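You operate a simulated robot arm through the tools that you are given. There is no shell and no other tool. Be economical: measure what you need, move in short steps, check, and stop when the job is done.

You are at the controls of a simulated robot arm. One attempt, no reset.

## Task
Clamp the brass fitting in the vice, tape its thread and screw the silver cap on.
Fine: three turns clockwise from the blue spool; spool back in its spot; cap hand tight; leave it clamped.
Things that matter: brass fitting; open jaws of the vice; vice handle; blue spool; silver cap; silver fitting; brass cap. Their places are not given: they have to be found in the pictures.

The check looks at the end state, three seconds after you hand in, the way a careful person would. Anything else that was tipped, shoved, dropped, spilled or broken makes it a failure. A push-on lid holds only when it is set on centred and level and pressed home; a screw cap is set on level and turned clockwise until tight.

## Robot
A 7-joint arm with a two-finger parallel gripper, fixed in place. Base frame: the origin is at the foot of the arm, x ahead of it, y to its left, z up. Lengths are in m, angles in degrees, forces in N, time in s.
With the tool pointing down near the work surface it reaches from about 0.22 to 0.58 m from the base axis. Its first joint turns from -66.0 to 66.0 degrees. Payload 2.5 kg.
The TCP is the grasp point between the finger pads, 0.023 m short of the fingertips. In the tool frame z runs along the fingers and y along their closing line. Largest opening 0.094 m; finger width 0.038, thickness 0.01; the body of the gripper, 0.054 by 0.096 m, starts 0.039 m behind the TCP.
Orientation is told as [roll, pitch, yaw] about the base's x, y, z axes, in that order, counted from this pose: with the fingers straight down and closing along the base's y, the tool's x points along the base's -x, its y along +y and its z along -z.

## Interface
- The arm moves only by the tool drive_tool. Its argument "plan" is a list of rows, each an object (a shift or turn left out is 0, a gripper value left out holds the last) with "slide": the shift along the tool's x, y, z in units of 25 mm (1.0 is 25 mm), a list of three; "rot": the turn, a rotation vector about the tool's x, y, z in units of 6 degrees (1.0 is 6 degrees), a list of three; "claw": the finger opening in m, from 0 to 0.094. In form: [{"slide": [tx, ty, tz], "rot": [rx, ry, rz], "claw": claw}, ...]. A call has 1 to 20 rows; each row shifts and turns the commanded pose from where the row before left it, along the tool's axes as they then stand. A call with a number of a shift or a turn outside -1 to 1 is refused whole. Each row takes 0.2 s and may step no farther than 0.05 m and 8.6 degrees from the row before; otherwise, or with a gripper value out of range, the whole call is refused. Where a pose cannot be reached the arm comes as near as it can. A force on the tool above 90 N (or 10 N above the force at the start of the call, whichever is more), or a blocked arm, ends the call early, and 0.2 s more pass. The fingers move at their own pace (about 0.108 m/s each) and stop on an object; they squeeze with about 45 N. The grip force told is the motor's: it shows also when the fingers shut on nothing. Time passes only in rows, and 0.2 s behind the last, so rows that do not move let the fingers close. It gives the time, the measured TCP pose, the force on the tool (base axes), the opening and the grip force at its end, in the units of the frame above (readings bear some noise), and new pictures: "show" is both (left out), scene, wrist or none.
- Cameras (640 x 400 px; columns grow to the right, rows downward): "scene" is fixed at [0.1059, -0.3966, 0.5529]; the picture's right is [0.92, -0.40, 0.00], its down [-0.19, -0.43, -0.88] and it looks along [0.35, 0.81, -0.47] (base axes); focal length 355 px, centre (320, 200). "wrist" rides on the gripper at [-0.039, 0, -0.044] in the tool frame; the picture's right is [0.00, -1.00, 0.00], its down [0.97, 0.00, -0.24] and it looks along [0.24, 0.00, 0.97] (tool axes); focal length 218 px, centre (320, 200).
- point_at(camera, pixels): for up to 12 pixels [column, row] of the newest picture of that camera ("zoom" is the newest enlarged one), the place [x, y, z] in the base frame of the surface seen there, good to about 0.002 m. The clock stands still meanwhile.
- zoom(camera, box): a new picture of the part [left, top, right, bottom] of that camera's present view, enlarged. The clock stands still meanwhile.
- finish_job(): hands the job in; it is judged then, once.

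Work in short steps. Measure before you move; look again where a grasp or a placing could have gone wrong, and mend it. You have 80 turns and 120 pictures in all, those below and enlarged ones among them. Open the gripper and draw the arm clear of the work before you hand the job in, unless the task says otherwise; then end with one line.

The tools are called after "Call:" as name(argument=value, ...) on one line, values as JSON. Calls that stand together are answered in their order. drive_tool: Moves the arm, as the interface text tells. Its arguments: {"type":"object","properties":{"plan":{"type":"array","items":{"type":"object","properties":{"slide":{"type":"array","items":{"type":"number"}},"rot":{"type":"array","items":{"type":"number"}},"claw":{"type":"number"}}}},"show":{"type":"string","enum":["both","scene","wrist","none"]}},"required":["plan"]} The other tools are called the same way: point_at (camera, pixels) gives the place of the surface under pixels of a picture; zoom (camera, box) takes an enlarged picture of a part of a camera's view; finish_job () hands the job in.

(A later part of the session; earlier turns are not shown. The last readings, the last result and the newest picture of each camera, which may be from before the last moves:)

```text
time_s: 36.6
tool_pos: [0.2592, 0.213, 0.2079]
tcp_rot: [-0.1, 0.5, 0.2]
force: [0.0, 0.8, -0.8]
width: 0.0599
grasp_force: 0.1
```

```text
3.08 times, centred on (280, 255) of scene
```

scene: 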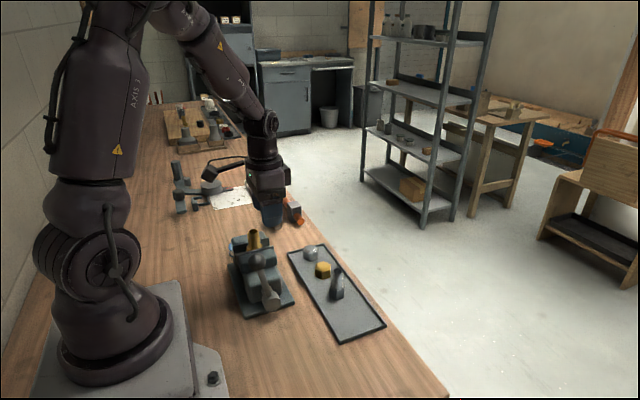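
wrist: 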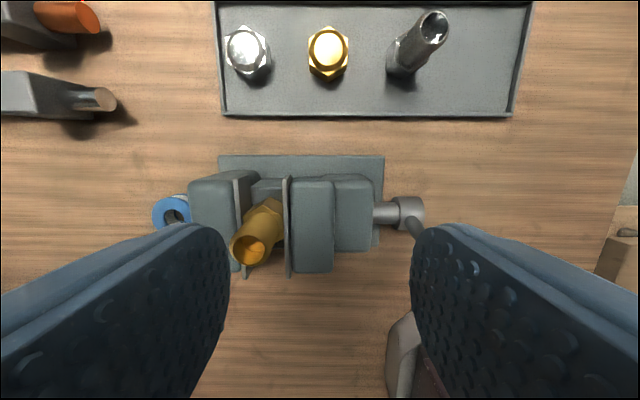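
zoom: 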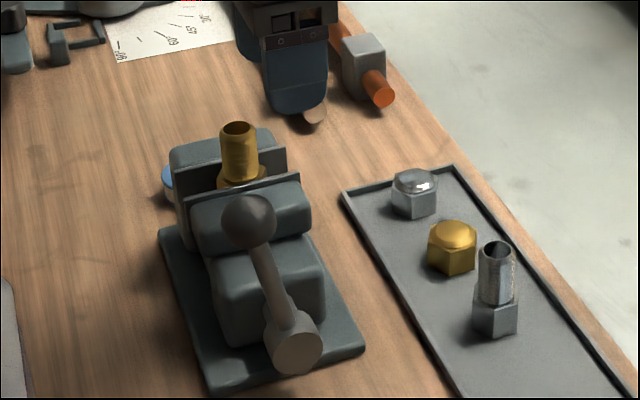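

The jaw is near/at the hex. I move straight above to see if both faces touch, and measure the knob.

Call:
drive_tool(plan=[{"slide": [0.1, 0.85, 0], "rot": [0, -0.07, 0]}, {"slide": [0.1, 0.85, 0]}, {}], show="wrist")

Call:
zoom(camera="wrist", box=[240, 130, 420, 280])

Call:
point_at(camera="scene", pixels=[[256, 262], [263, 267], [249, 258], [265, 280], [272, 303], [257, 250]])

```text
time_s: 37.4
tool_pos: [0.253, 0.2544, 0.2092]
tcp_rot: [-0.1, 0.3, 0.3]
force: [0.2, 0.0, 0.2]
width: 0.0599
grasp_force: 0.1
```

wrist: 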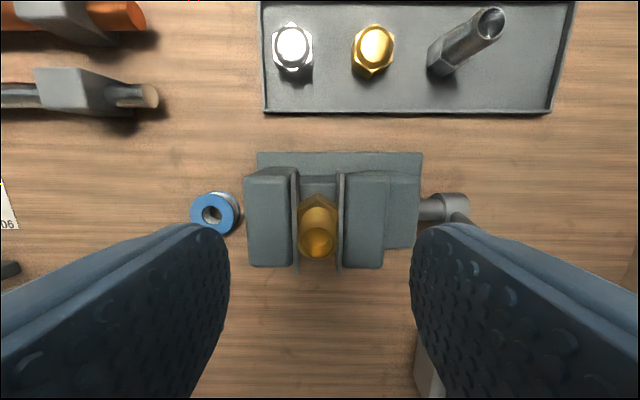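

```text
2.67 times, centred on (330, 205) of wrist
```

zoom: 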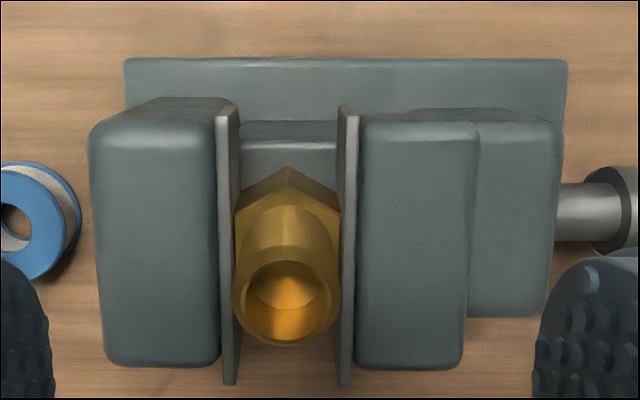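

```text
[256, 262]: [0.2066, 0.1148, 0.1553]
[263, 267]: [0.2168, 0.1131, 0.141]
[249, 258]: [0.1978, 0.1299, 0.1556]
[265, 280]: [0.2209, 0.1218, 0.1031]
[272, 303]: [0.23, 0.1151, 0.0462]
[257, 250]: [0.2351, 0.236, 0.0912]
```

Both plates are at the hex flats (cols 235/341 in the zoom). To make sure it's tight I'll push the knob further in −x with closed fingers from its +x side.

Call:
drive_tool(plan=[{"slide": [-0.08, -0.87, 0], "claw": 0.0}, {"slide": [0, -0.87, 0]}, {"slide": [0, -0.87, 0]}, {"slide": [0, -0.87, 0]}, {"slide": [0, -0.87, 0]}, {"slide": [0, -0.85, 0]}, {"slide": [0, 0, 0.7]}, {"slide": [0, 0, 0.7]}, {"slide": [0, 0, 0.55]}, {}], show="none")

Call:
zoom(camera="scene", box=[200, 190, 360, 320])

```text
time_s: 39.6
tool_pos: [0.2563, 0.1263, 0.1617]
tcp_rot: [-0.2, 0.2, 0.3]
force: [-0.4, 1.0, -0.2]
width: 0.0
grasp_force: 42.3
```

```text
3.08 times, centred on (280, 255) of scene
```

zoom: 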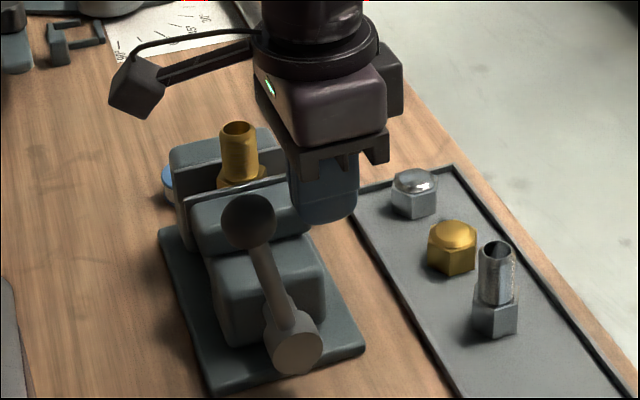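

Fingers are beside the knob, clear by ~1 cm. I push slowly in −x.

Call:
drive_tool(plan=[{"slide": [0.3, 0, 0]}, {"slide": [0.15, 0, 0]}, {"slide": [0.12, 0, 0]}, {"slide": [0.12, 0, 0]}, {"slide": [0.12, 0, 0]}, {"slide": [0.12, 0, 0.02]}, {"slide": [0.12, 0, 0.02]}, {"slide": [0.12, 0, 0.02]}, {}], show="none")

Call:
zoom(camera="scene", box=[200, 190, 360, 320])

```text
time_s: 41.6
tool_pos: [0.2398, 0.1262, 0.163]
tcp_rot: [0.7, -2.0, -0.5]
force: [74.4, -25.1, 1.2]
width: 0.0001
grasp_force: 42.4
```

```text
3.08 times, centred on (280, 255) of scene
```

zoom: 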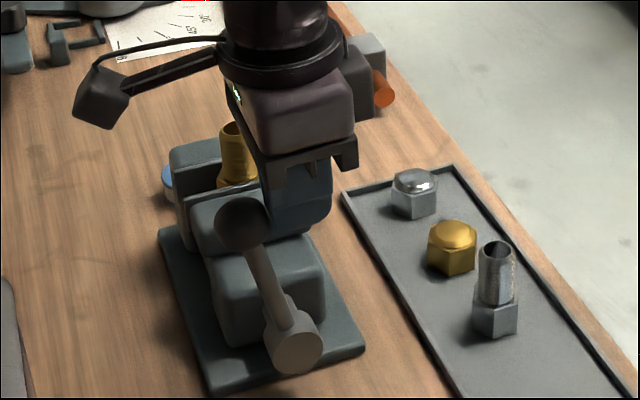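

74 N at the knob and the handle hardly moves: clamped tight. I back off, rise and go over to view the spool.

Call:
drive_tool(plan=[{"slide": [-0.7, 0, 0]}, {"slide": [0, 0, -0.9]}, {"slide": [0, 0.5, -0.9], "claw": 0.06}, {"slide": [0, 0.95, -0.3]}, {"slide": [0, 0.95, 0]}, {"slide": [0, 0.95, 0]}, {"slide": [0, 0.95, 0]}, {"slide": [0, 0.95, 0]}, {"slide": [0, 0.95, 0]}, {"slide": [0.3, 0.95, 0]}, {"slide": [0.3, 0.95, 0]}, {"slide": [0.3, 0.95, 0]}, {"slide": [0.2, 0.95, 0]}, {}], show="both")

Call:
zoom(camera="wrist", box=[240, 120, 420, 280])

```text
time_s: 44.6
tool_pos: [0.2174, 0.3753, 0.2101]
tcp_rot: [-0.1, 0.2, 0.1]
force: [-0.2, 1.0, -0.5]
width: 0.06
grasp_force: 0.0
```

scene: 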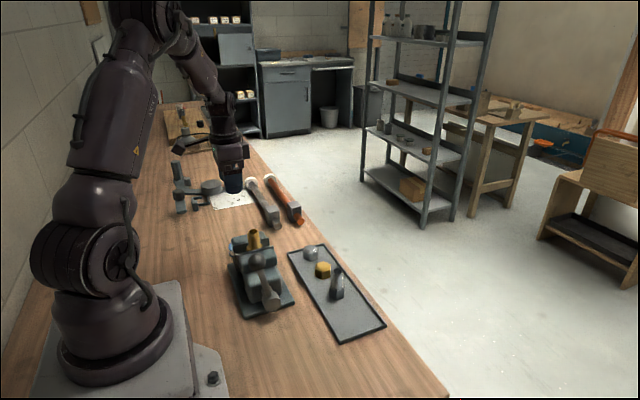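
wrist: 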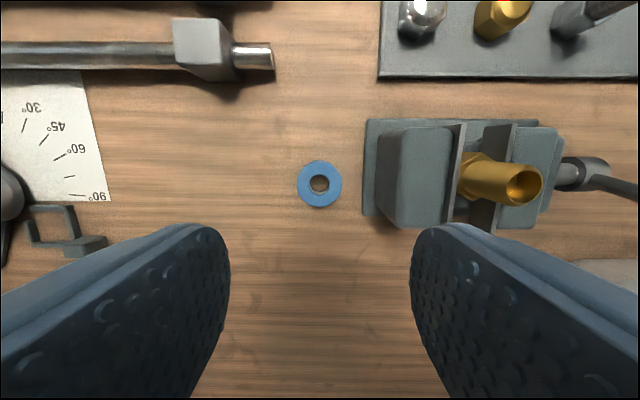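

```text
2.50 times, centred on (330, 200) of wrist
```

zoom: 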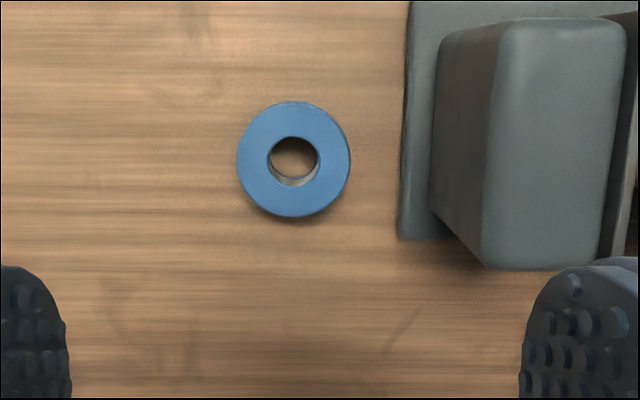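

Call:
point_at(camera="zoom", pixels=[[240, 160], [347, 160], [293, 105], [293, 213], [262, 160], [400, 200], [410, 20], [435, 130]])

Call:
point_at(camera="scene", pixels=[[254, 232], [253, 240], [255, 250], [231, 249]])

```text
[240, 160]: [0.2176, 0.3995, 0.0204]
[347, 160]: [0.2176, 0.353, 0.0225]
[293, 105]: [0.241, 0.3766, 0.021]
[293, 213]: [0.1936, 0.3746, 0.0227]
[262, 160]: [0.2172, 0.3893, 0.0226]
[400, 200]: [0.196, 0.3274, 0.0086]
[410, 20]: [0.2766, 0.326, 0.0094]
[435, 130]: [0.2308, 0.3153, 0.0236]
```

```text
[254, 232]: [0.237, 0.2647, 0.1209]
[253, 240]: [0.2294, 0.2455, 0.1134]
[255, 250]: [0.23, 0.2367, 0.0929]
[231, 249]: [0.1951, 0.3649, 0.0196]
```

Spool: centre (0.2175,0.3763), ⌀47 mm, height 22 mm, with room for the fingers. I measure the fitting's rim to get its axis before picking the spool.

Call:
zoom(camera="wrist", box=[440, 120, 600, 240])

Call:
zoom(camera="scene", box=[220, 215, 290, 265])

```text
3.33 times, centred on (520, 180) of wrist
```

zoom: 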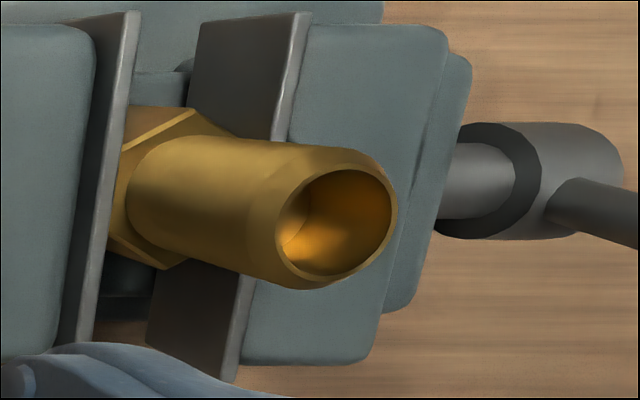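

```text
8.00 times, centred on (255, 240) of scene
```

zoom: 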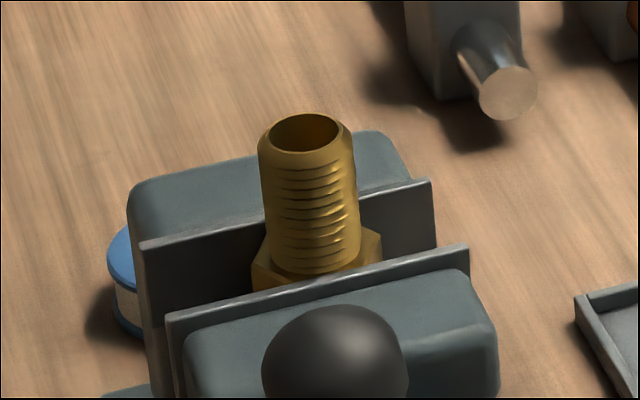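

Call:
point_at(camera="zoom", pixels=[[266, 138], [345, 138], [300, 115], [304, 154], [310, 200], [310, 240], [318, 267], [318, 282]])

Call:
point_at(camera="wrist", pixels=[[507, 188], [541, 186], [528, 170.5], [516, 205]])

```text
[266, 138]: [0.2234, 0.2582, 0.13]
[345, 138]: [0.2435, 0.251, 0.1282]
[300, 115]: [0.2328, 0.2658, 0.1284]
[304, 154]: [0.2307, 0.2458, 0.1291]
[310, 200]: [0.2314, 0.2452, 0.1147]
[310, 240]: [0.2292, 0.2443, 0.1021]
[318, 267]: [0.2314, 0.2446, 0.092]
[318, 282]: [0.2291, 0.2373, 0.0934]
```

```text
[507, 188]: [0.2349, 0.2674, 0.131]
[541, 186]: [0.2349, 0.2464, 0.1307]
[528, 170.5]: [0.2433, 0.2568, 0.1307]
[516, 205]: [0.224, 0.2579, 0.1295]
```

Fitting axis (0.234, 0.256), rim z 0.130. I'll grip only the spool's upper part so that my fingertips can stay above the rim while the spool passes close to the thread; lowering to TCP z≈0.038.

Call:
drive_tool(plan=[{"slide": [0, 0.03, 0.86]}, {"slide": [0, 0, 0.9]}, {"slide": [0, 0, 0.9]}, {"slide": [0, 0, 0.9]}, {"slide": [0, 0, 0.9]}, {"slide": [0, 0, 0.9]}, {"slide": [0, 0, 0.8]}, {"slide": [0, 0, 0.5]}, {}], show="wrist")

Call:
zoom(camera="scene", box=[190, 200, 290, 280])

```text
time_s: 46.6
tool_pos: [0.2166, 0.3771, 0.0466]
tcp_rot: [0.0, 0.2, 0.2]
force: [-0.2, -0.7, -0.6]
width: 0.0601
grasp_force: 0.2
```

wrist: 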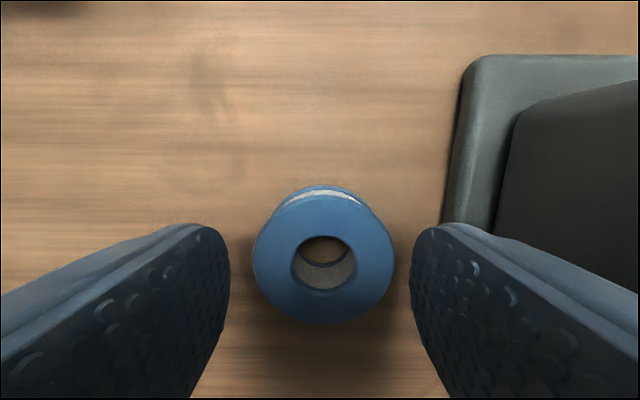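

```text
5.00 times, centred on (240, 240) of scene
```

zoom: 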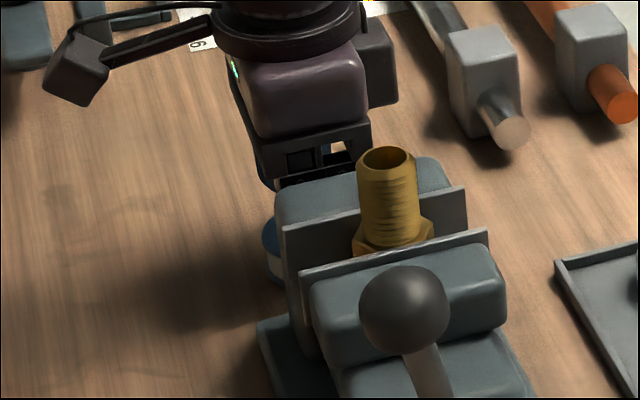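

Aligned. Lower 8 mm and close on the upper flange.

Call:
drive_tool(plan=[{"slide": [0, -0.02, 0.2]}, {"slide": [0, 0, 0.12]}, {"claw": 0.0}, {}, {}, {}], show="none")

Call:
zoom(camera="wrist", box=[200, 150, 440, 330])

```text
time_s: 48.0
tool_pos: [0.2166, 0.3758, 0.0369]
tcp_rot: [-0.2, 0.2, 0.2]
force: [0.0, -0.3, 0.3]
width: 0.0493
grasp_force: 45.3
```

```text
2.22 times, centred on (320, 240) of wrist
```

zoom: 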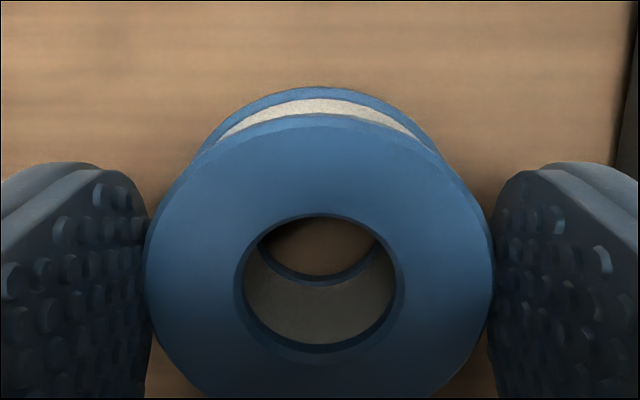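

Spool gripped (49 mm). Lift to z 0.17 and come to a waiting point at +y of the fitting, y≈0.31.

Call:
drive_tool(plan=[{"slide": [0, 0, -0.6]}, {"slide": [0, 0, -0.9]}, {"slide": [0, 0, -0.95]}, {"slide": [0, 0, -0.95]}, {"slide": [0, 0, -0.95]}, {"slide": [0, 0, -0.95]}, {"slide": [-0.23, -0.86, 0]}, {"slide": [-0.23, -0.86, 0]}, {"slide": [-0.23, -0.86, 0]}, {}], show="both")

Call:
zoom(camera="scene", box=[190, 180, 310, 280])

```text
time_s: 50.2
tool_pos: [0.2339, 0.3117, 0.1694]
tcp_rot: [-0.1, 0.2, 0.2]
force: [-0.9, -0.7, -1.2]
width: 0.0492
grasp_force: 45.0
```

scene: 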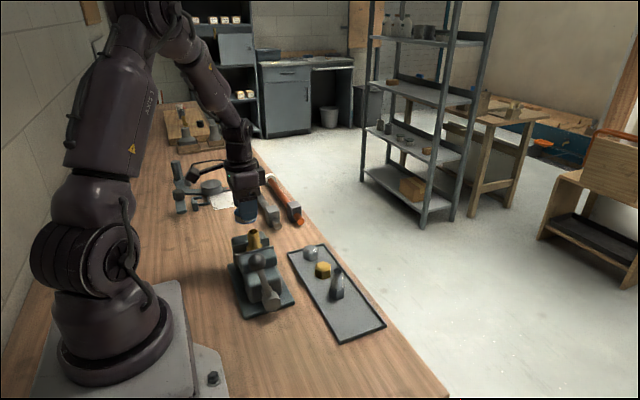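
wrist: 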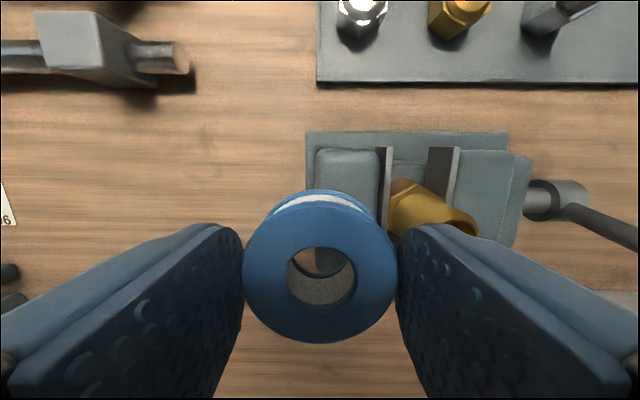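

```text
4.00 times, centred on (250, 230) of scene
```

zoom: 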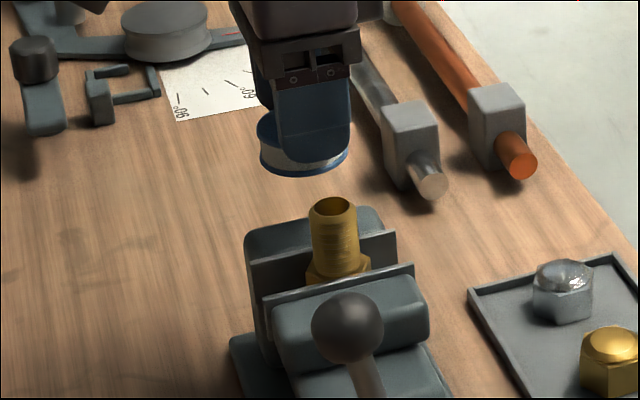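

Spool held level, hanging below the fingertips. I lower to z≈0.155 and come in to r≈0.039 from the fitting's axis, then check.

Call:
drive_tool(plan=[{"slide": [0, 0, 0.35]}, {"slide": [0, 0, 0.23]}, {"slide": [0, -0.35, 0]}, {"slide": [0, -0.3, 0]}, {}], show="wrist")

Call:
zoom(camera="scene", box=[210, 200, 300, 270])

```text
time_s: 51.4
tool_pos: [0.2337, 0.295, 0.1562]
tcp_rot: [-0.2, 0.1, 0.2]
force: [-0.1, -0.2, 0.0]
width: 0.0492
grasp_force: 44.5
```

wrist: 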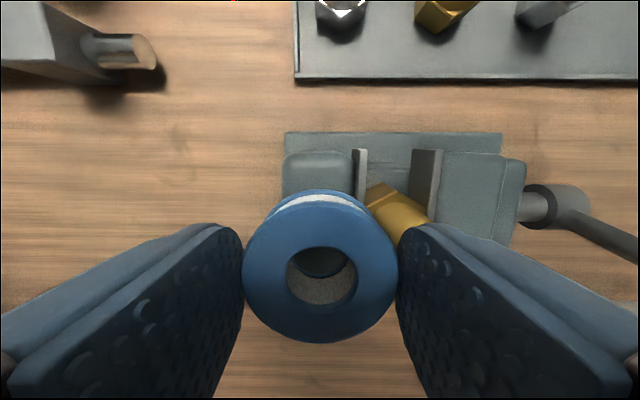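

```text
5.71 times, centred on (255, 235) of scene
```

zoom: 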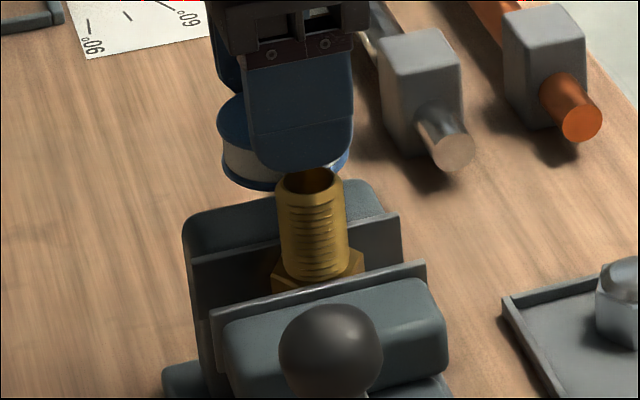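

Clear, spool right beside the thread's top. First clockwise turn: +y → +x → −y → −x → +y, 20 rows.

Call:
drive_tool(plan=[{"slide": [-0.482, -0.076, 0]}, {"slide": [-0.435, -0.222, 0]}, {"slide": [-0.345, -0.345, 0]}, {"slide": [-0.222, -0.435, 0]}, {"slide": [-0.076, -0.482, 0]}, {"slide": [0.076, -0.482, 0]}, {"slide": [0.222, -0.435, 0]}, {"slide": [0.345, -0.345, 0]}, {"slide": [0.435, -0.222, 0]}, {"slide": [0.482, -0.076, 0]}, {"slide": [0.482, 0.076, 0]}, {"slide": [0.435, 0.222, 0]}, {"slide": [0.345, 0.345, 0]}, {"slide": [0.222, 0.435, 0]}, {"slide": [0.076, 0.482, 0]}, {"slide": [-0.076, 0.482, 0]}, {"slide": [-0.222, 0.435, 0]}, {"slide": [-0.345, 0.345, 0]}, {"slide": [-0.435, 0.222, 0]}, {"slide": [-0.482, 0.076, 0]}], show="none")

Call:
zoom(camera="scene", box=[210, 200, 300, 270])

```text
time_s: 55.6
tool_pos: [0.2344, 0.2955, 0.1563]
tcp_rot: [-0.2, 0.2, 0.1]
force: [0.5, -0.1, 0.0]
width: 0.0494
grasp_force: 45.0
```

```text
5.71 times, centred on (255, 235) of scene
```

zoom: 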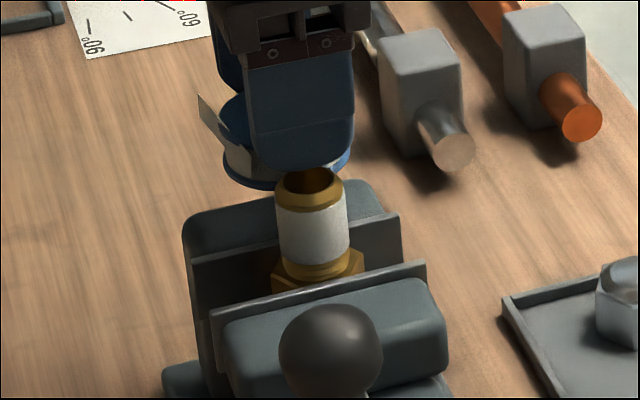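

Tape shows on the thread after one turn. Second turn the same way.

Call:
drive_tool(plan=[{"slide": [-0.482, -0.076, 0]}, {"slide": [-0.435, -0.222, 0]}, {"slide": [-0.345, -0.345, 0]}, {"slide": [-0.222, -0.435, 0]}, {"slide": [-0.076, -0.482, 0]}, {"slide": [0.076, -0.482, 0]}, {"slide": [0.222, -0.435, 0]}, {"slide": [0.345, -0.345, 0]}, {"slide": [0.435, -0.222, 0]}, {"slide": [0.482, -0.076, 0]}, {"slide": [0.482, 0.076, 0]}, {"slide": [0.435, 0.222, 0]}, {"slide": [0.345, 0.345, 0]}, {"slide": [0.222, 0.435, 0]}, {"slide": [0.076, 0.482, 0]}, {"slide": [-0.076, 0.482, 0]}, {"slide": [-0.222, 0.435, 0]}, {"slide": [-0.345, 0.345, 0]}, {"slide": [-0.435, 0.222, 0]}, {"slide": [-0.482, 0.076, 0]}], show="none")

Call:
zoom(camera="scene", box=[210, 200, 300, 270])

```text
time_s: 59.8
tool_pos: [0.2339, 0.2948, 0.1568]
tcp_rot: [-0.1, 0.2, 0.2]
force: [-1.0, 0.8, -0.4]
width: 0.0494
grasp_force: 45.3
```

```text
5.71 times, centred on (255, 235) of scene
```

zoom: 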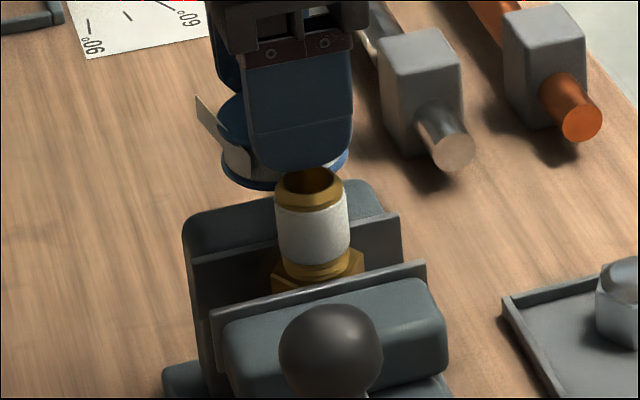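

Third turn, likewise.

Call:
drive_tool(plan=[{"slide": [-0.482, -0.076, 0]}, {"slide": [-0.435, -0.222, 0]}, {"slide": [-0.345, -0.345, 0]}, {"slide": [-0.222, -0.435, 0]}, {"slide": [-0.076, -0.482, 0]}, {"slide": [0.076, -0.482, 0]}, {"slide": [0.222, -0.435, 0]}, {"slide": [0.345, -0.345, 0]}, {"slide": [0.435, -0.222, 0]}, {"slide": [0.482, -0.076, 0]}, {"slide": [0.482, 0.076, 0]}, {"slide": [0.435, 0.222, 0]}, {"slide": [0.345, 0.345, 0]}, {"slide": [0.222, 0.435, 0]}, {"slide": [0.076, 0.482, 0]}, {"slide": [-0.076, 0.482, 0]}, {"slide": [-0.222, 0.435, 0]}, {"slide": [-0.345, 0.345, 0]}, {"slide": [-0.435, 0.222, 0]}, {"slide": [-0.482, 0.076, 0]}], show="none")

```text
time_s: 64.0
tool_pos: [0.2346, 0.2947, 0.157]
tcp_rot: [-0.1, 0.2, 0.0]
force: [0.2, 0.2, 0.1]
width: 0.0495
grasp_force: 45.3
```

Three turns done. I add a few degrees, draw out along +y, and carry the spool back over its spot by reversing my moves.

Call:
drive_tool(plan=[{"slide": [-0.2, -0.01, 0]}, {"slide": [0, 0.4, 0]}, {"slide": [0.2, 0.26, -0.2]}, {"slide": [0, 0, -0.38]}, {"slide": [0.23, 0.86, 0]}, {"slide": [0.23, 0.86, 0]}, {"slide": [0.23, 0.86, 0]}, {"slide": [0, 0, 0.9]}, {"slide": [0, 0, 0.9]}, {"slide": [0, 0, 0.9]}, {"slide": [0, 0, 0.9]}, {}], show="both")

Call:
zoom(camera="scene", box=[210, 200, 300, 270])

```text
time_s: 66.6
tool_pos: [0.2159, 0.3759, 0.0804]
tcp_rot: [-0.2, 0.2, 0.2]
force: [-0.7, 0.3, 0.1]
width: 0.0495
grasp_force: 45.2
```

scene: 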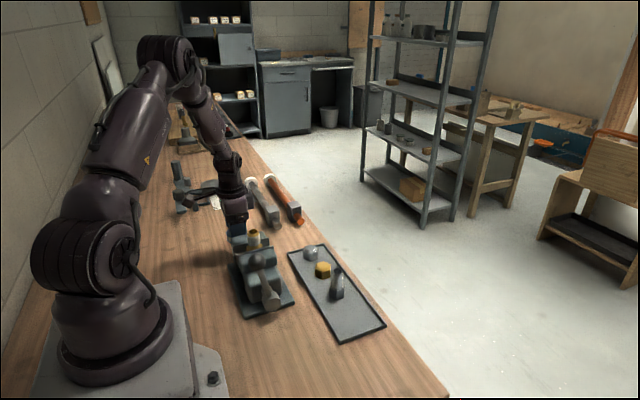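
wrist: 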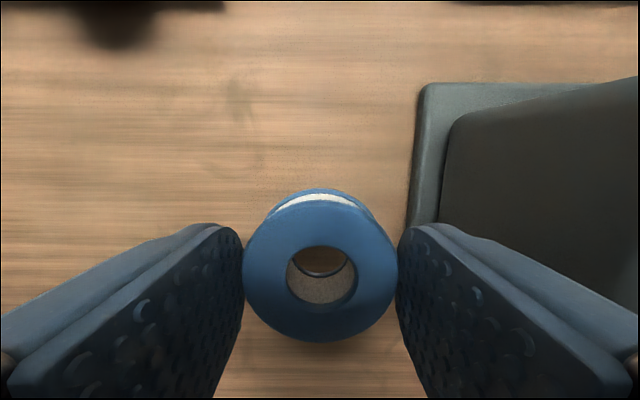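

```text
5.71 times, centred on (255, 235) of scene
```

zoom: 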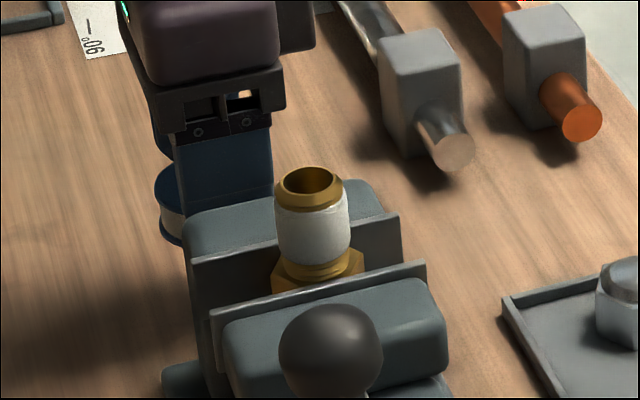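

Taped thread looks good. Lower the spool: 40 mm, then small steps to contact.

Call:
drive_tool(plan=[{"slide": [0, 0, 0.7]}, {"slide": [0, 0, 0.5]}, {"slide": [0, 0, 0.3]}, {"slide": [0, 0, 0.12]}, {"slide": [0, 0, 0.05]}, {}], show="none")

```text
time_s: 68.0
tool_pos: [0.2146, 0.3748, 0.0386]
tcp_rot: [-0.1, 0.2, 0.2]
force: [0.3, -0.7, -0.6]
width: 0.0495
grasp_force: 44.7
```

Call:
drive_tool(plan=[{"slide": [-0.04, 0, 0.04]}, {"slide": [0, 0, 0.03]}, {}], show="none")

```text
time_s: 68.8
tool_pos: [0.2176, 0.3757, 0.037]
tcp_rot: [-0.1, 0.1, 0.2]
force: [-2.7, -5.4, 18.4]
width: 0.0492
grasp_force: 45.1
```

Table contact (18 N). Open gently, rise and check the spool.

Call:
drive_tool(plan=[{"slide": [0, 0, -0.02]}, {"claw": 0.06}, {}, {"slide": [0, 0, -0.5]}, {"slide": [0, 0, -0.9]}, {"slide": [0, 0, -0.9]}, {"slide": [0, 0, -0.9]}, {"slide": [0, 0, -0.9]}, {"slide": [0, 0, -0.9]}, {"slide": [0, 0, -0.9]}, {"slide": [0, 0, -0.9]}, {}], show="wrist")

Call:
zoom(camera="wrist", box=[240, 120, 420, 280])

Call:
point_at(camera="zoom", pixels=[[240, 160], [293, 215]])

```text
time_s: 71.4
tool_pos: [0.2197, 0.3764, 0.2067]
tcp_rot: [-0.1, 0.2, 0.2]
force: [0.6, 0.3, 0.2]
width: 0.06
grasp_force: 0.0
```

wrist: 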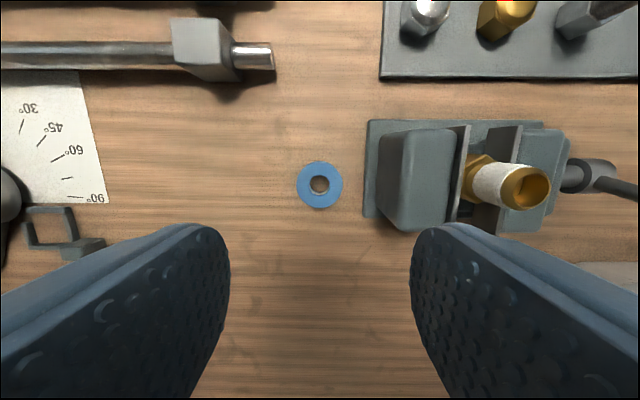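

```text
2.50 times, centred on (330, 200) of wrist
```

zoom: 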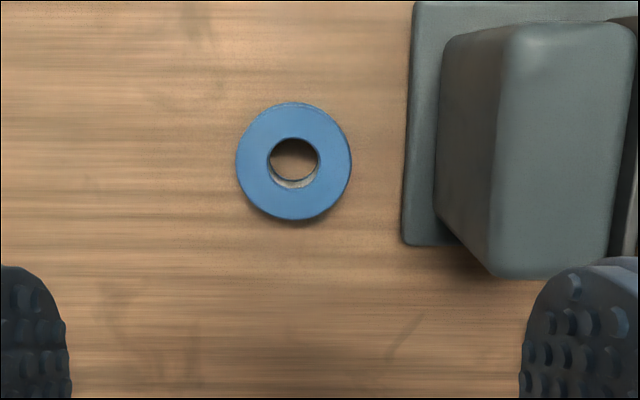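

```text
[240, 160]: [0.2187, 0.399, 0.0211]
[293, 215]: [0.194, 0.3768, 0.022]
```

Spool is back on its spot. Now over to the silver cap to measure it.

Call:
drive_tool(plan=[{"slide": [-0.914, -0.557, 0]}, {"slide": [-0.914, -0.557, 0]}, {"slide": [-0.914, -0.557, 0]}, {"slide": [-0.914, -0.557, 0]}, {"slide": [-0.914, -0.557, 0]}, {"slide": [-0.914, -0.557, 0]}, {"slide": [-0.914, -0.557, 0]}, {}], show="wrist")

Call:
zoom(camera="wrist", box=[230, 130, 430, 260])

Call:
zoom(camera="scene", box=[280, 225, 370, 295])

```text
time_s: 73.2
tool_pos: [0.3781, 0.2775, 0.2062]
tcp_rot: [-0.2, 0.2, 0.1]
force: [-0.1, 0.3, -0.5]
width: 0.06
grasp_force: 0.1
```

wrist: 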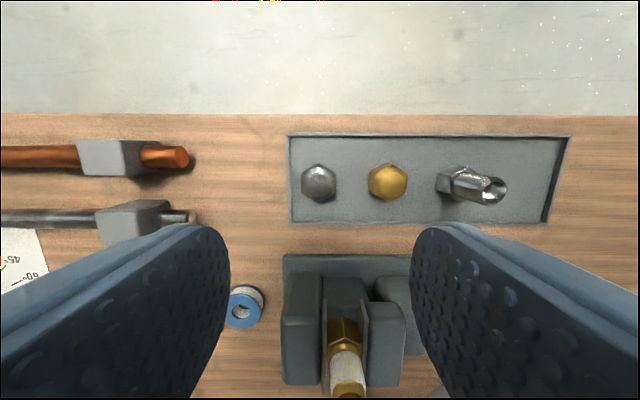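

```text
3.08 times, centred on (330, 195) of wrist
```

zoom: 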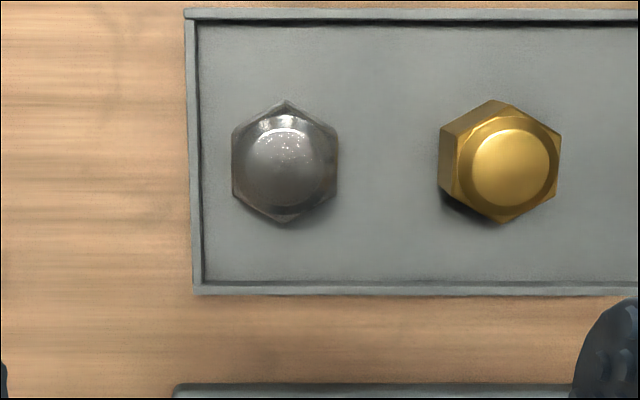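

```text
5.71 times, centred on (325, 260) of scene
```

zoom: 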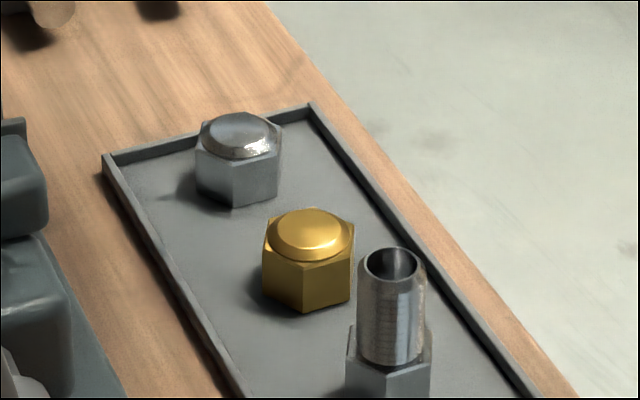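

Call:
point_at(camera="wrist", pixels=[[303, 184], [335, 184], [319, 165.5], [319, 200], [318, 183], [307, 190]])

Call:
point_at(camera="scene", pixels=[[306, 256], [312.5, 256], [317, 254], [309, 260], [309, 248]])

```text
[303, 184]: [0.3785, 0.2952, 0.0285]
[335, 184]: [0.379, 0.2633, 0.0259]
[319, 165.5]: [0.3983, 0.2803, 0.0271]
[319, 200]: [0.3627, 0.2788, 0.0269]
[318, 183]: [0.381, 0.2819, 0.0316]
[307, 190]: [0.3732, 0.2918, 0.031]
```

```text
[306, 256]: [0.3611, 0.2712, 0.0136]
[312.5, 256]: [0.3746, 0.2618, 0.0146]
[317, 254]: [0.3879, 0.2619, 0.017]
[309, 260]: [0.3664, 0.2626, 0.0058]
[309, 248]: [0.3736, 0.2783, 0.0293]
```

Cap: centre (0.380,0.2795), 33 mm flats facing ±y, hex z 0.004–0.028. I grip it with tips at z≈0.013, above the tray rim (TCP 0.036).

Call:
drive_tool(plan=[{"slide": [-0.08, 0.08, 0.81], "rot": [0.03, -0.03, 0.02], "claw": 0.052}, {"slide": [0, 0, 0.9]}, {"slide": [0, 0, 0.9]}, {"slide": [0, 0, 0.9]}, {"slide": [0, 0, 0.9]}, {"slide": [0, 0, 0.9]}, {"slide": [0, 0, 0.8]}, {"slide": [0, 0, 0.5]}, {"slide": [0, 0, 0.2]}, {}], show="wrist")

```text
time_s: 75.4
tool_pos: [0.3798, 0.2801, 0.0366]
tcp_rot: [-0.4, 0.0, 0.1]
force: [0.4, 0.0, -0.6]
width: 0.0522
grasp_force: 0.1
```

wrist: 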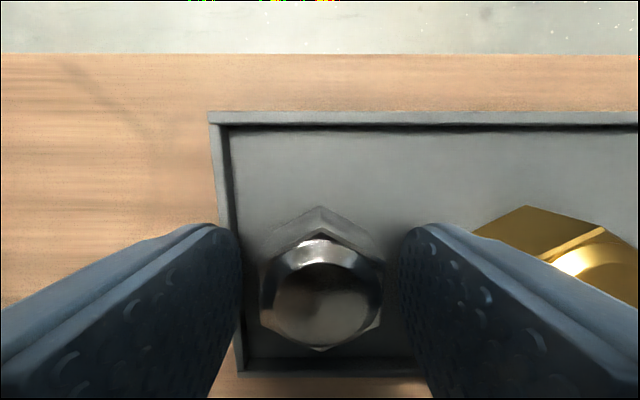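

Well centred. I correct the small 0.4° tilt, close, and lift.

Call:
drive_tool(plan=[{"rot": [-0.06, 0, 0]}, {"claw": 0.0}, {}, {}, {}, {"slide": [0, 0, -0.5]}, {"slide": [0, 0, -0.9]}, {"slide": [0, 0, -0.9]}, {"slide": [0, 0, -0.9]}, {"slide": [0, 0, -0.9]}, {"slide": [0, 0, -0.9]}, {"slide": [0, 0, -0.9]}, {}], show="none")

```text
time_s: 78.2
tool_pos: [0.3809, 0.2797, 0.1836]
tcp_rot: [0.1, 0.0, -0.1]
force: [0.3, -0.9, -1.1]
width: 0.0352
grasp_force: 45.6
```

Cap in the grip (35 mm). Carry it over the fitting axis (0.234,0.256) at this height.

Call:
drive_tool(plan=[{"slide": [0.839, -0.135, 0]}, {"slide": [0.839, -0.135, 0]}, {"slide": [0.839, -0.135, 0]}, {"slide": [0.839, -0.135, 0]}, {"slide": [0.839, -0.135, 0]}, {"slide": [0.839, -0.135, 0]}, {"slide": [0.84, -0.135, 0]}, {}, {}], show="wrist")

Call:
zoom(camera="scene", box=[210, 190, 310, 270])

```text
time_s: 80.2
tool_pos: [0.2328, 0.2554, 0.1835]
tcp_rot: [0.0, -0.1, 0.0]
force: [-0.2, 0.0, -1.0]
width: 0.0351
grasp_force: 44.7
```

wrist: 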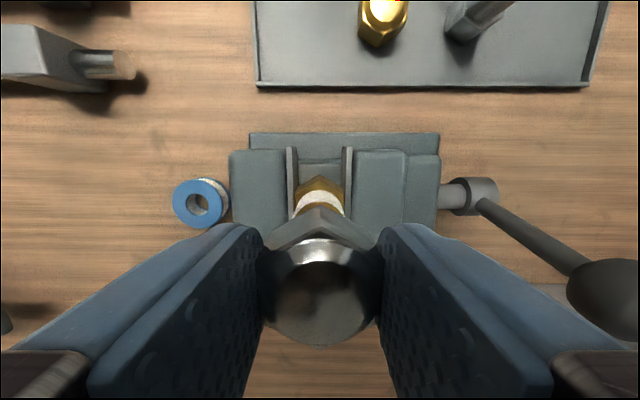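

```text
5.00 times, centred on (260, 230) of scene
```

zoom: 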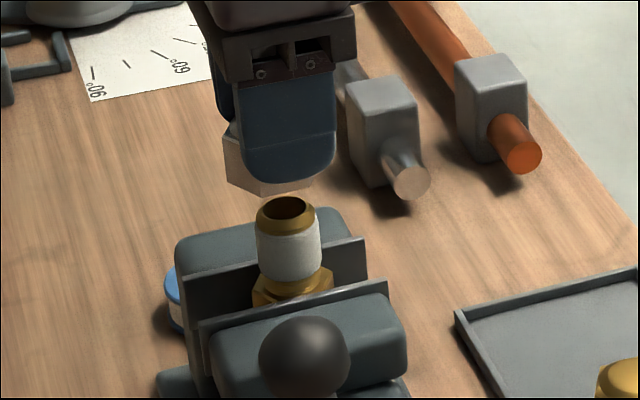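

I check the cap's centre in the grip against the fitting axis.

Call:
point_at(camera="wrist", pixels=[[320, 226], [320, 250], [320, 290], [320, 318], [320, 340], [270, 290], [372, 290], [320, 196], [320, 182], [290, 150], [351, 150]])

Call:
zoom(camera="wrist", box=[230, 140, 410, 360])

```text
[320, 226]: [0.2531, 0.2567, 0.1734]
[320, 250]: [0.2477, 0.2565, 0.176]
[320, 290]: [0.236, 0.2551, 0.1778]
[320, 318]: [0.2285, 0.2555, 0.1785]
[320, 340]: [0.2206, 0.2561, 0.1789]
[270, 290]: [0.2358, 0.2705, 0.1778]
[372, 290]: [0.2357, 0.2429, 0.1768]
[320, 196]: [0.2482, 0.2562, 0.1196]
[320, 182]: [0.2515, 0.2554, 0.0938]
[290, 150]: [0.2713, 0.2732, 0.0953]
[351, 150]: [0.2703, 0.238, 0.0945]
```

```text
1.82 times, centred on (320, 250) of wrist
```

zoom: 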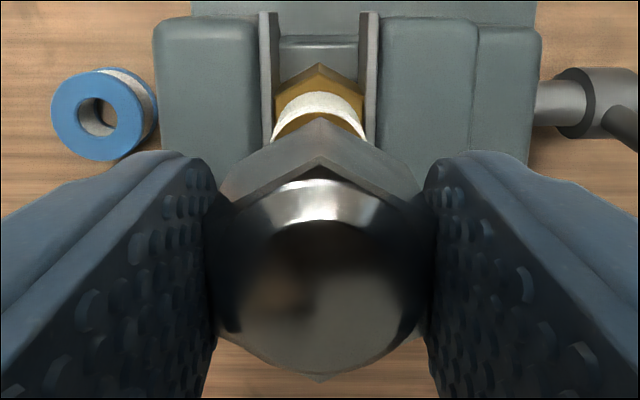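

Cap centre ≈(0.234,0.2563), matching the fitting axis. I lower until it touches the rim.

Call:
drive_tool(plan=[{"slide": [0, 0, 0.4]}, {"slide": [0, 0, 0.25]}, {"slide": [0, 0, 0.12]}, {"slide": [0, 0, 0.08]}, {}], show="none")

```text
time_s: 81.4
tool_pos: [0.2327, 0.2552, 0.1635]
tcp_rot: [0.2, 0.0, 0.0]
force: [1.1, -0.1, -1.0]
width: 0.0353
grasp_force: 44.9
```

Call:
drive_tool(plan=[{"slide": [0, 0, 0.05]}, {"slide": [0, 0, 0.05]}, {"slide": [0, 0, 0.05]}, {}], show="none")

```text
time_s: 82.4
tool_pos: [0.234, 0.2551, 0.1598]
tcp_rot: [0.1, -0.1, 0.0]
force: [-0.5, -0.2, -2.4]
width: 0.0352
grasp_force: 45.0
```

No contact yet at z 0.160 (rim entering the cap). Keep lowering in 1.25 mm steps.

Call:
drive_tool(plan=[{"slide": [0, 0, 0.05]}, {"slide": [0, 0, 0.05]}, {"slide": [0, 0, 0.05]}, {}], show="none")

Call:
zoom(camera="scene", box=[210, 190, 310, 270])

```text
time_s: 83.4
tool_pos: [0.2333, 0.258, 0.156]
tcp_rot: [0.0, 0.0, 0.0]
force: [-0.3, -0.7, -0.6]
width: 0.0354
grasp_force: 45.1
```

```text
5.00 times, centred on (260, 230) of scene
```

zoom: 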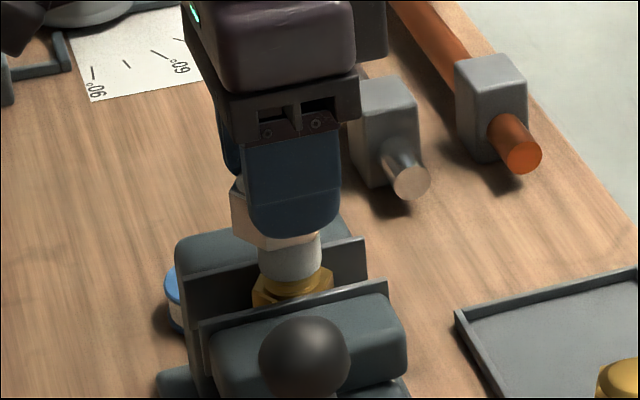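

The cap is over the thread's nose. Continue down until it meets the threads.

Call:
drive_tool(plan=[{"slide": [0, 0, 0.05]}, {"slide": [0, 0, 0.05]}, {"slide": [0, 0, 0.05]}, {"slide": [0, 0, 0.05]}, {}], show="none")

```text
time_s: 84.6
tool_pos: [0.2345, 0.2561, 0.1516]
tcp_rot: [0.1, -0.1, 0.0]
force: [-0.2, -0.6, 12.5]
width: 0.035
grasp_force: 44.4
```

Contact (12.5 N). Now turn clockwise (tool +z) 114° with slight downward feed.

Call:
drive_tool(plan=[{"rot": [0, 0, 1], "slide": [0, 0, 0.003]}, {"rot": [0, 0, 1], "slide": [0, 0, 0.003]}, {"rot": [0, 0, 1], "slide": [0, 0, 0.003]}, {"rot": [0, 0, 1], "slide": [0, 0, 0.003]}, {"rot": [0, 0, 1], "slide": [0, 0, 0.003]}, {"rot": [0, 0, 1], "slide": [0, 0, 0.003]}, {"rot": [0, 0, 1], "slide": [0, 0, 0.003]}, {"rot": [0, 0, 1], "slide": [0, 0, 0.003]}, {"rot": [0, 0, 1], "slide": [0, 0, 0.003]}, {"rot": [0, 0, 1], "slide": [0, 0, 0.003]}, {"rot": [0, 0, 1], "slide": [0, 0, 0.003]}, {"rot": [0, 0, 1], "slide": [0, 0, 0.003]}, {"rot": [0, 0, 1], "slide": [0, 0, 0.003]}, {"rot": [0, 0, 1], "slide": [0, 0, 0.003]}, {"rot": [0, 0, 1], "slide": [0, 0, 0.003]}, {"rot": [0, 0, 1], "slide": [0, 0, 0.003]}, {"rot": [0, 0, 1], "slide": [0, 0, 0.003]}, {"rot": [0, 0, 1], "slide": [0, 0, 0.003]}, {"rot": [0, 0, 1], "slide": [0, 0, 0.003]}, {}], show="none")

Call:
zoom(camera="scene", box=[210, 190, 310, 270])

```text
time_s: 88.8
tool_pos: [0.2334, 0.2563, 0.1495]
tcp_rot: [-0.1, -0.1, -114.1]
force: [0.8, 0.5, -8.5]
width: 0.0353
grasp_force: 44.6
```

```text
5.00 times, centred on (260, 230) of scene
```

zoom: 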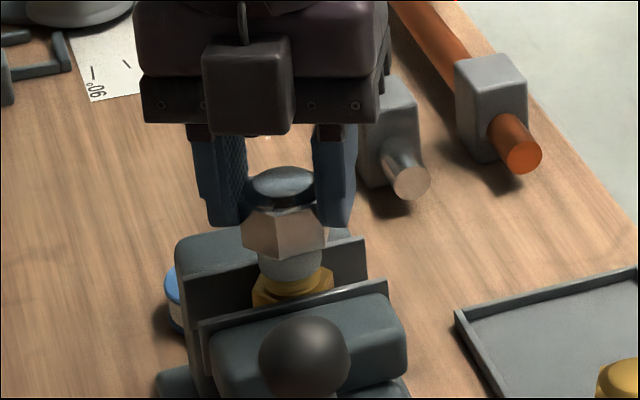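

Threads are engaged (cap pulls down, −8.5 N). I continue clockwise another ~60° with a bit more feed.

Call:
drive_tool(plan=[{"slide": [0, 0, 0.03]}, {"rot": [0, 0, 1], "slide": [0, 0, 0.005]}, {"rot": [0, 0, 1], "slide": [0, 0, 0.005]}, {"rot": [0, 0, 1], "slide": [0, 0, 0.005]}, {"rot": [0, 0, 1], "slide": [0, 0, 0.005]}, {"rot": [0, 0, 1], "slide": [0, 0, 0.005]}, {"rot": [0, 0, 1], "slide": [0, 0, 0.005]}, {"rot": [0, 0, 1], "slide": [0, 0, 0.005]}, {"rot": [0, 0, 1], "slide": [0, 0, 0.005]}, {"rot": [0, 0, 1], "slide": [0, 0, 0.005]}, {"rot": [0, 0, 1], "slide": [0, 0, 0.005]}, {"rot": [0, 0, 1], "slide": [0, 0, 0.005]}, {}], show="none")

```text
time_s: 90.5
tool_pos: [0.2395, 0.2545, 0.1412]
tcp_rot: [-1.9, 0.0, -148.8]
force: [-6.5, 0.8, 17.2]
width: 0.035
grasp_force: 44.4
out of reach, approached as far as the arm can: row 6, 7, 8
stopped in row 8: the force on the tool passed its limit (the readings are from after the stop); the commanded pose is now the measured one
```

The wrist limit was hit near −147° and the hand shifted. I open, rise straight off, and look at the cap.

Call:
drive_tool(plan=[{"claw": 0.06}, {}, {"slide": [0, 0, -0.5]}, {"slide": [0, 0, -0.9], "rot": [0, 0, -1]}, {"slide": [0, 0, -0.9], "rot": [0, 0, -1]}, {"rot": [0, 0, -1]}, {}], show="none")

Call:
zoom(camera="scene", box=[210, 190, 310, 270])

```text
time_s: 92.1
tool_pos: [0.2447, 0.2478, 0.1956]
tcp_rot: [-1.6, 0.7, -130.7]
force: [0.2, -0.2, -0.3]
width: 0.06
grasp_force: 0.1
out of reach, approached as far as the arm can: row 3
```

```text
5.00 times, centred on (260, 230) of scene
```

zoom: 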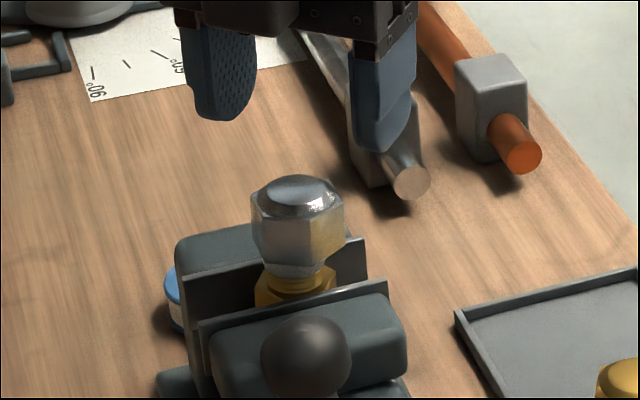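

The cap/fitting seems to lean slightly; I look more closely.

Call:
zoom(camera="scene", box=[235, 215, 285, 260])

Call:
point_at(camera="zoom", pixels=[[320, 100], [260, 110], [390, 120], [330, 290], [250, 230], [330, 330]])

```text
8.89 times, centred on (260, 238) of scene
```

zoom: 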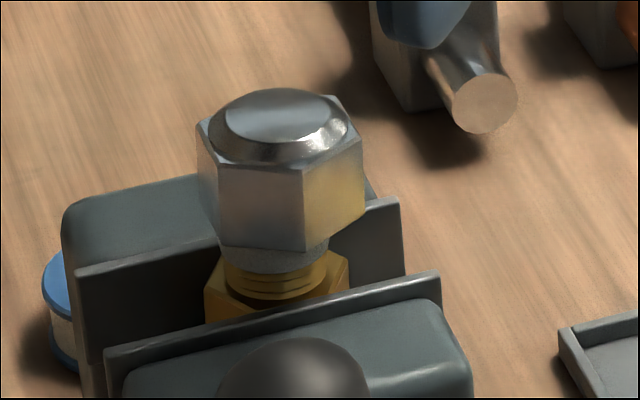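

```text
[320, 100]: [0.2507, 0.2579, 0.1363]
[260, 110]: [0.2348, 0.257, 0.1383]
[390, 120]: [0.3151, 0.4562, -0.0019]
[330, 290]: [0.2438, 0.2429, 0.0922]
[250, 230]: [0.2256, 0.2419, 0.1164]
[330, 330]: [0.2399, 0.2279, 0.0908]
```

The cap sits upright on the thread, dome top z≈0.138. I turn the hand back counter-clockwise (free, above the cap) to regrip: cap flats lie at finger yaws −148.8+60k, so I aim for about +91°.

Call:
drive_tool(plan=[{"rot": [0, 0, -1]}, {"rot": [0, 0, -1]}, {"rot": [0, 0, -1]}, {"rot": [0, 0, -1]}, {"rot": [0, 0, -1]}, {"rot": [0, 0, -1]}, {"rot": [0, 0, -1]}, {"rot": [0, 0, -1]}, {"rot": [0, 0, -1]}, {"rot": [0, 0, -1]}, {"rot": [0, 0, -1]}, {"rot": [0, 0, -1]}, {"rot": [0, 0, -1]}, {"rot": [0, 0, -1]}, {"rot": [0, 0, -1]}, {"rot": [0, 0, -1]}, {"rot": [0, 0, -1]}, {"rot": [0, 0, -1]}, {"rot": [0, 0, -1]}, {"rot": [0, 0, -1]}], show="none")

```text
time_s: 96.3
tool_pos: [0.2455, 0.2489, 0.1957]
tcp_rot: [1.3, 1.3, -10.7]
force: [-0.2, 0.2, 1.1]
width: 0.0597
grasp_force: 0.1
```

Now I correct the ~1.3° tilt and re-centre over the cap, then look.

Call:
drive_tool(plan=[{"rot": [0.173, -0.253, 0]}, {"slide": [0.48, 0.2, 0]}, {}], show="wrist")

Call:
zoom(camera="wrist", box=[240, 150, 400, 300])

```text
time_s: 97.1
tool_pos: [0.2338, 0.2555, 0.1945]
tcp_rot: [0.2, -0.3, -11.0]
force: [0.0, 0.1, -0.3]
width: 0.06
grasp_force: 0.1
```

wrist: 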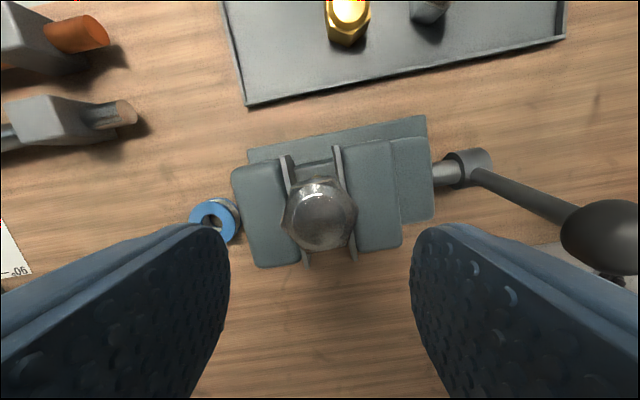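

```text
2.67 times, centred on (320, 225) of wrist
```

zoom: 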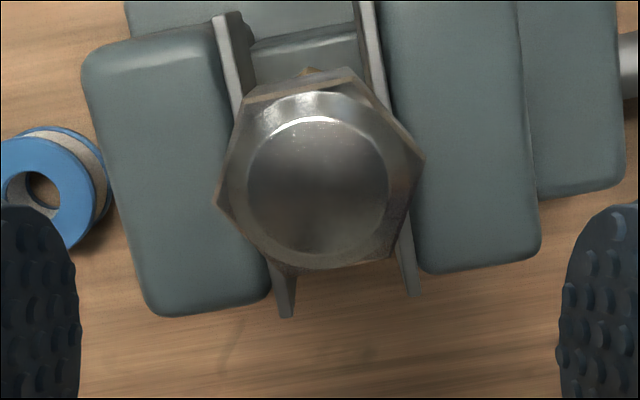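

The cap's flats match the predicted yaw (−28.6+60k). I measure the cap's centre.

Call:
point_at(camera="zoom", pixels=[[222, 205], [417, 162], [340, 76], [290, 264], [318, 185], [318, 122], [316, 252]])

Call:
drive_tool(plan=[{"rot": [0, 0, -1]}, {"rot": [0, 0, -1]}, {"rot": [0, 0, -1]}, {"rot": [0, 0, -1]}, {"rot": [0, 0, -1]}, {"rot": [0, 0, -1]}, {"rot": [0, 0, -1]}, {"rot": [0, 0, -1]}, {"rot": [0, 0, -1]}, {"rot": [0, 0, -1]}, {"rot": [0, 0, -1]}, {"rot": [0, 0, -1]}, {"rot": [0, 0, -1]}, {"rot": [0, 0, -1]}, {"rot": [0, 0, -1]}, {"rot": [0, 0, -1]}, {"rot": [0, 0, -1]}, {}], show="none")

```text
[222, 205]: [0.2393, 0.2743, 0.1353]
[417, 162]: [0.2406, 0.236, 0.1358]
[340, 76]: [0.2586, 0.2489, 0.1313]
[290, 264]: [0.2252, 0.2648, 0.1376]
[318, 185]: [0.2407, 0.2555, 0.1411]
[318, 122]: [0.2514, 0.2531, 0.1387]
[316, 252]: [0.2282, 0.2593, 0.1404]
```

```text
time_s: 100.9
tool_pos: [0.2332, 0.2549, 0.1957]
tcp_rot: [-0.3, -0.3, 91.2]
force: [0.0, -0.2, 0.2]
width: 0.0601
grasp_force: 0.0
```

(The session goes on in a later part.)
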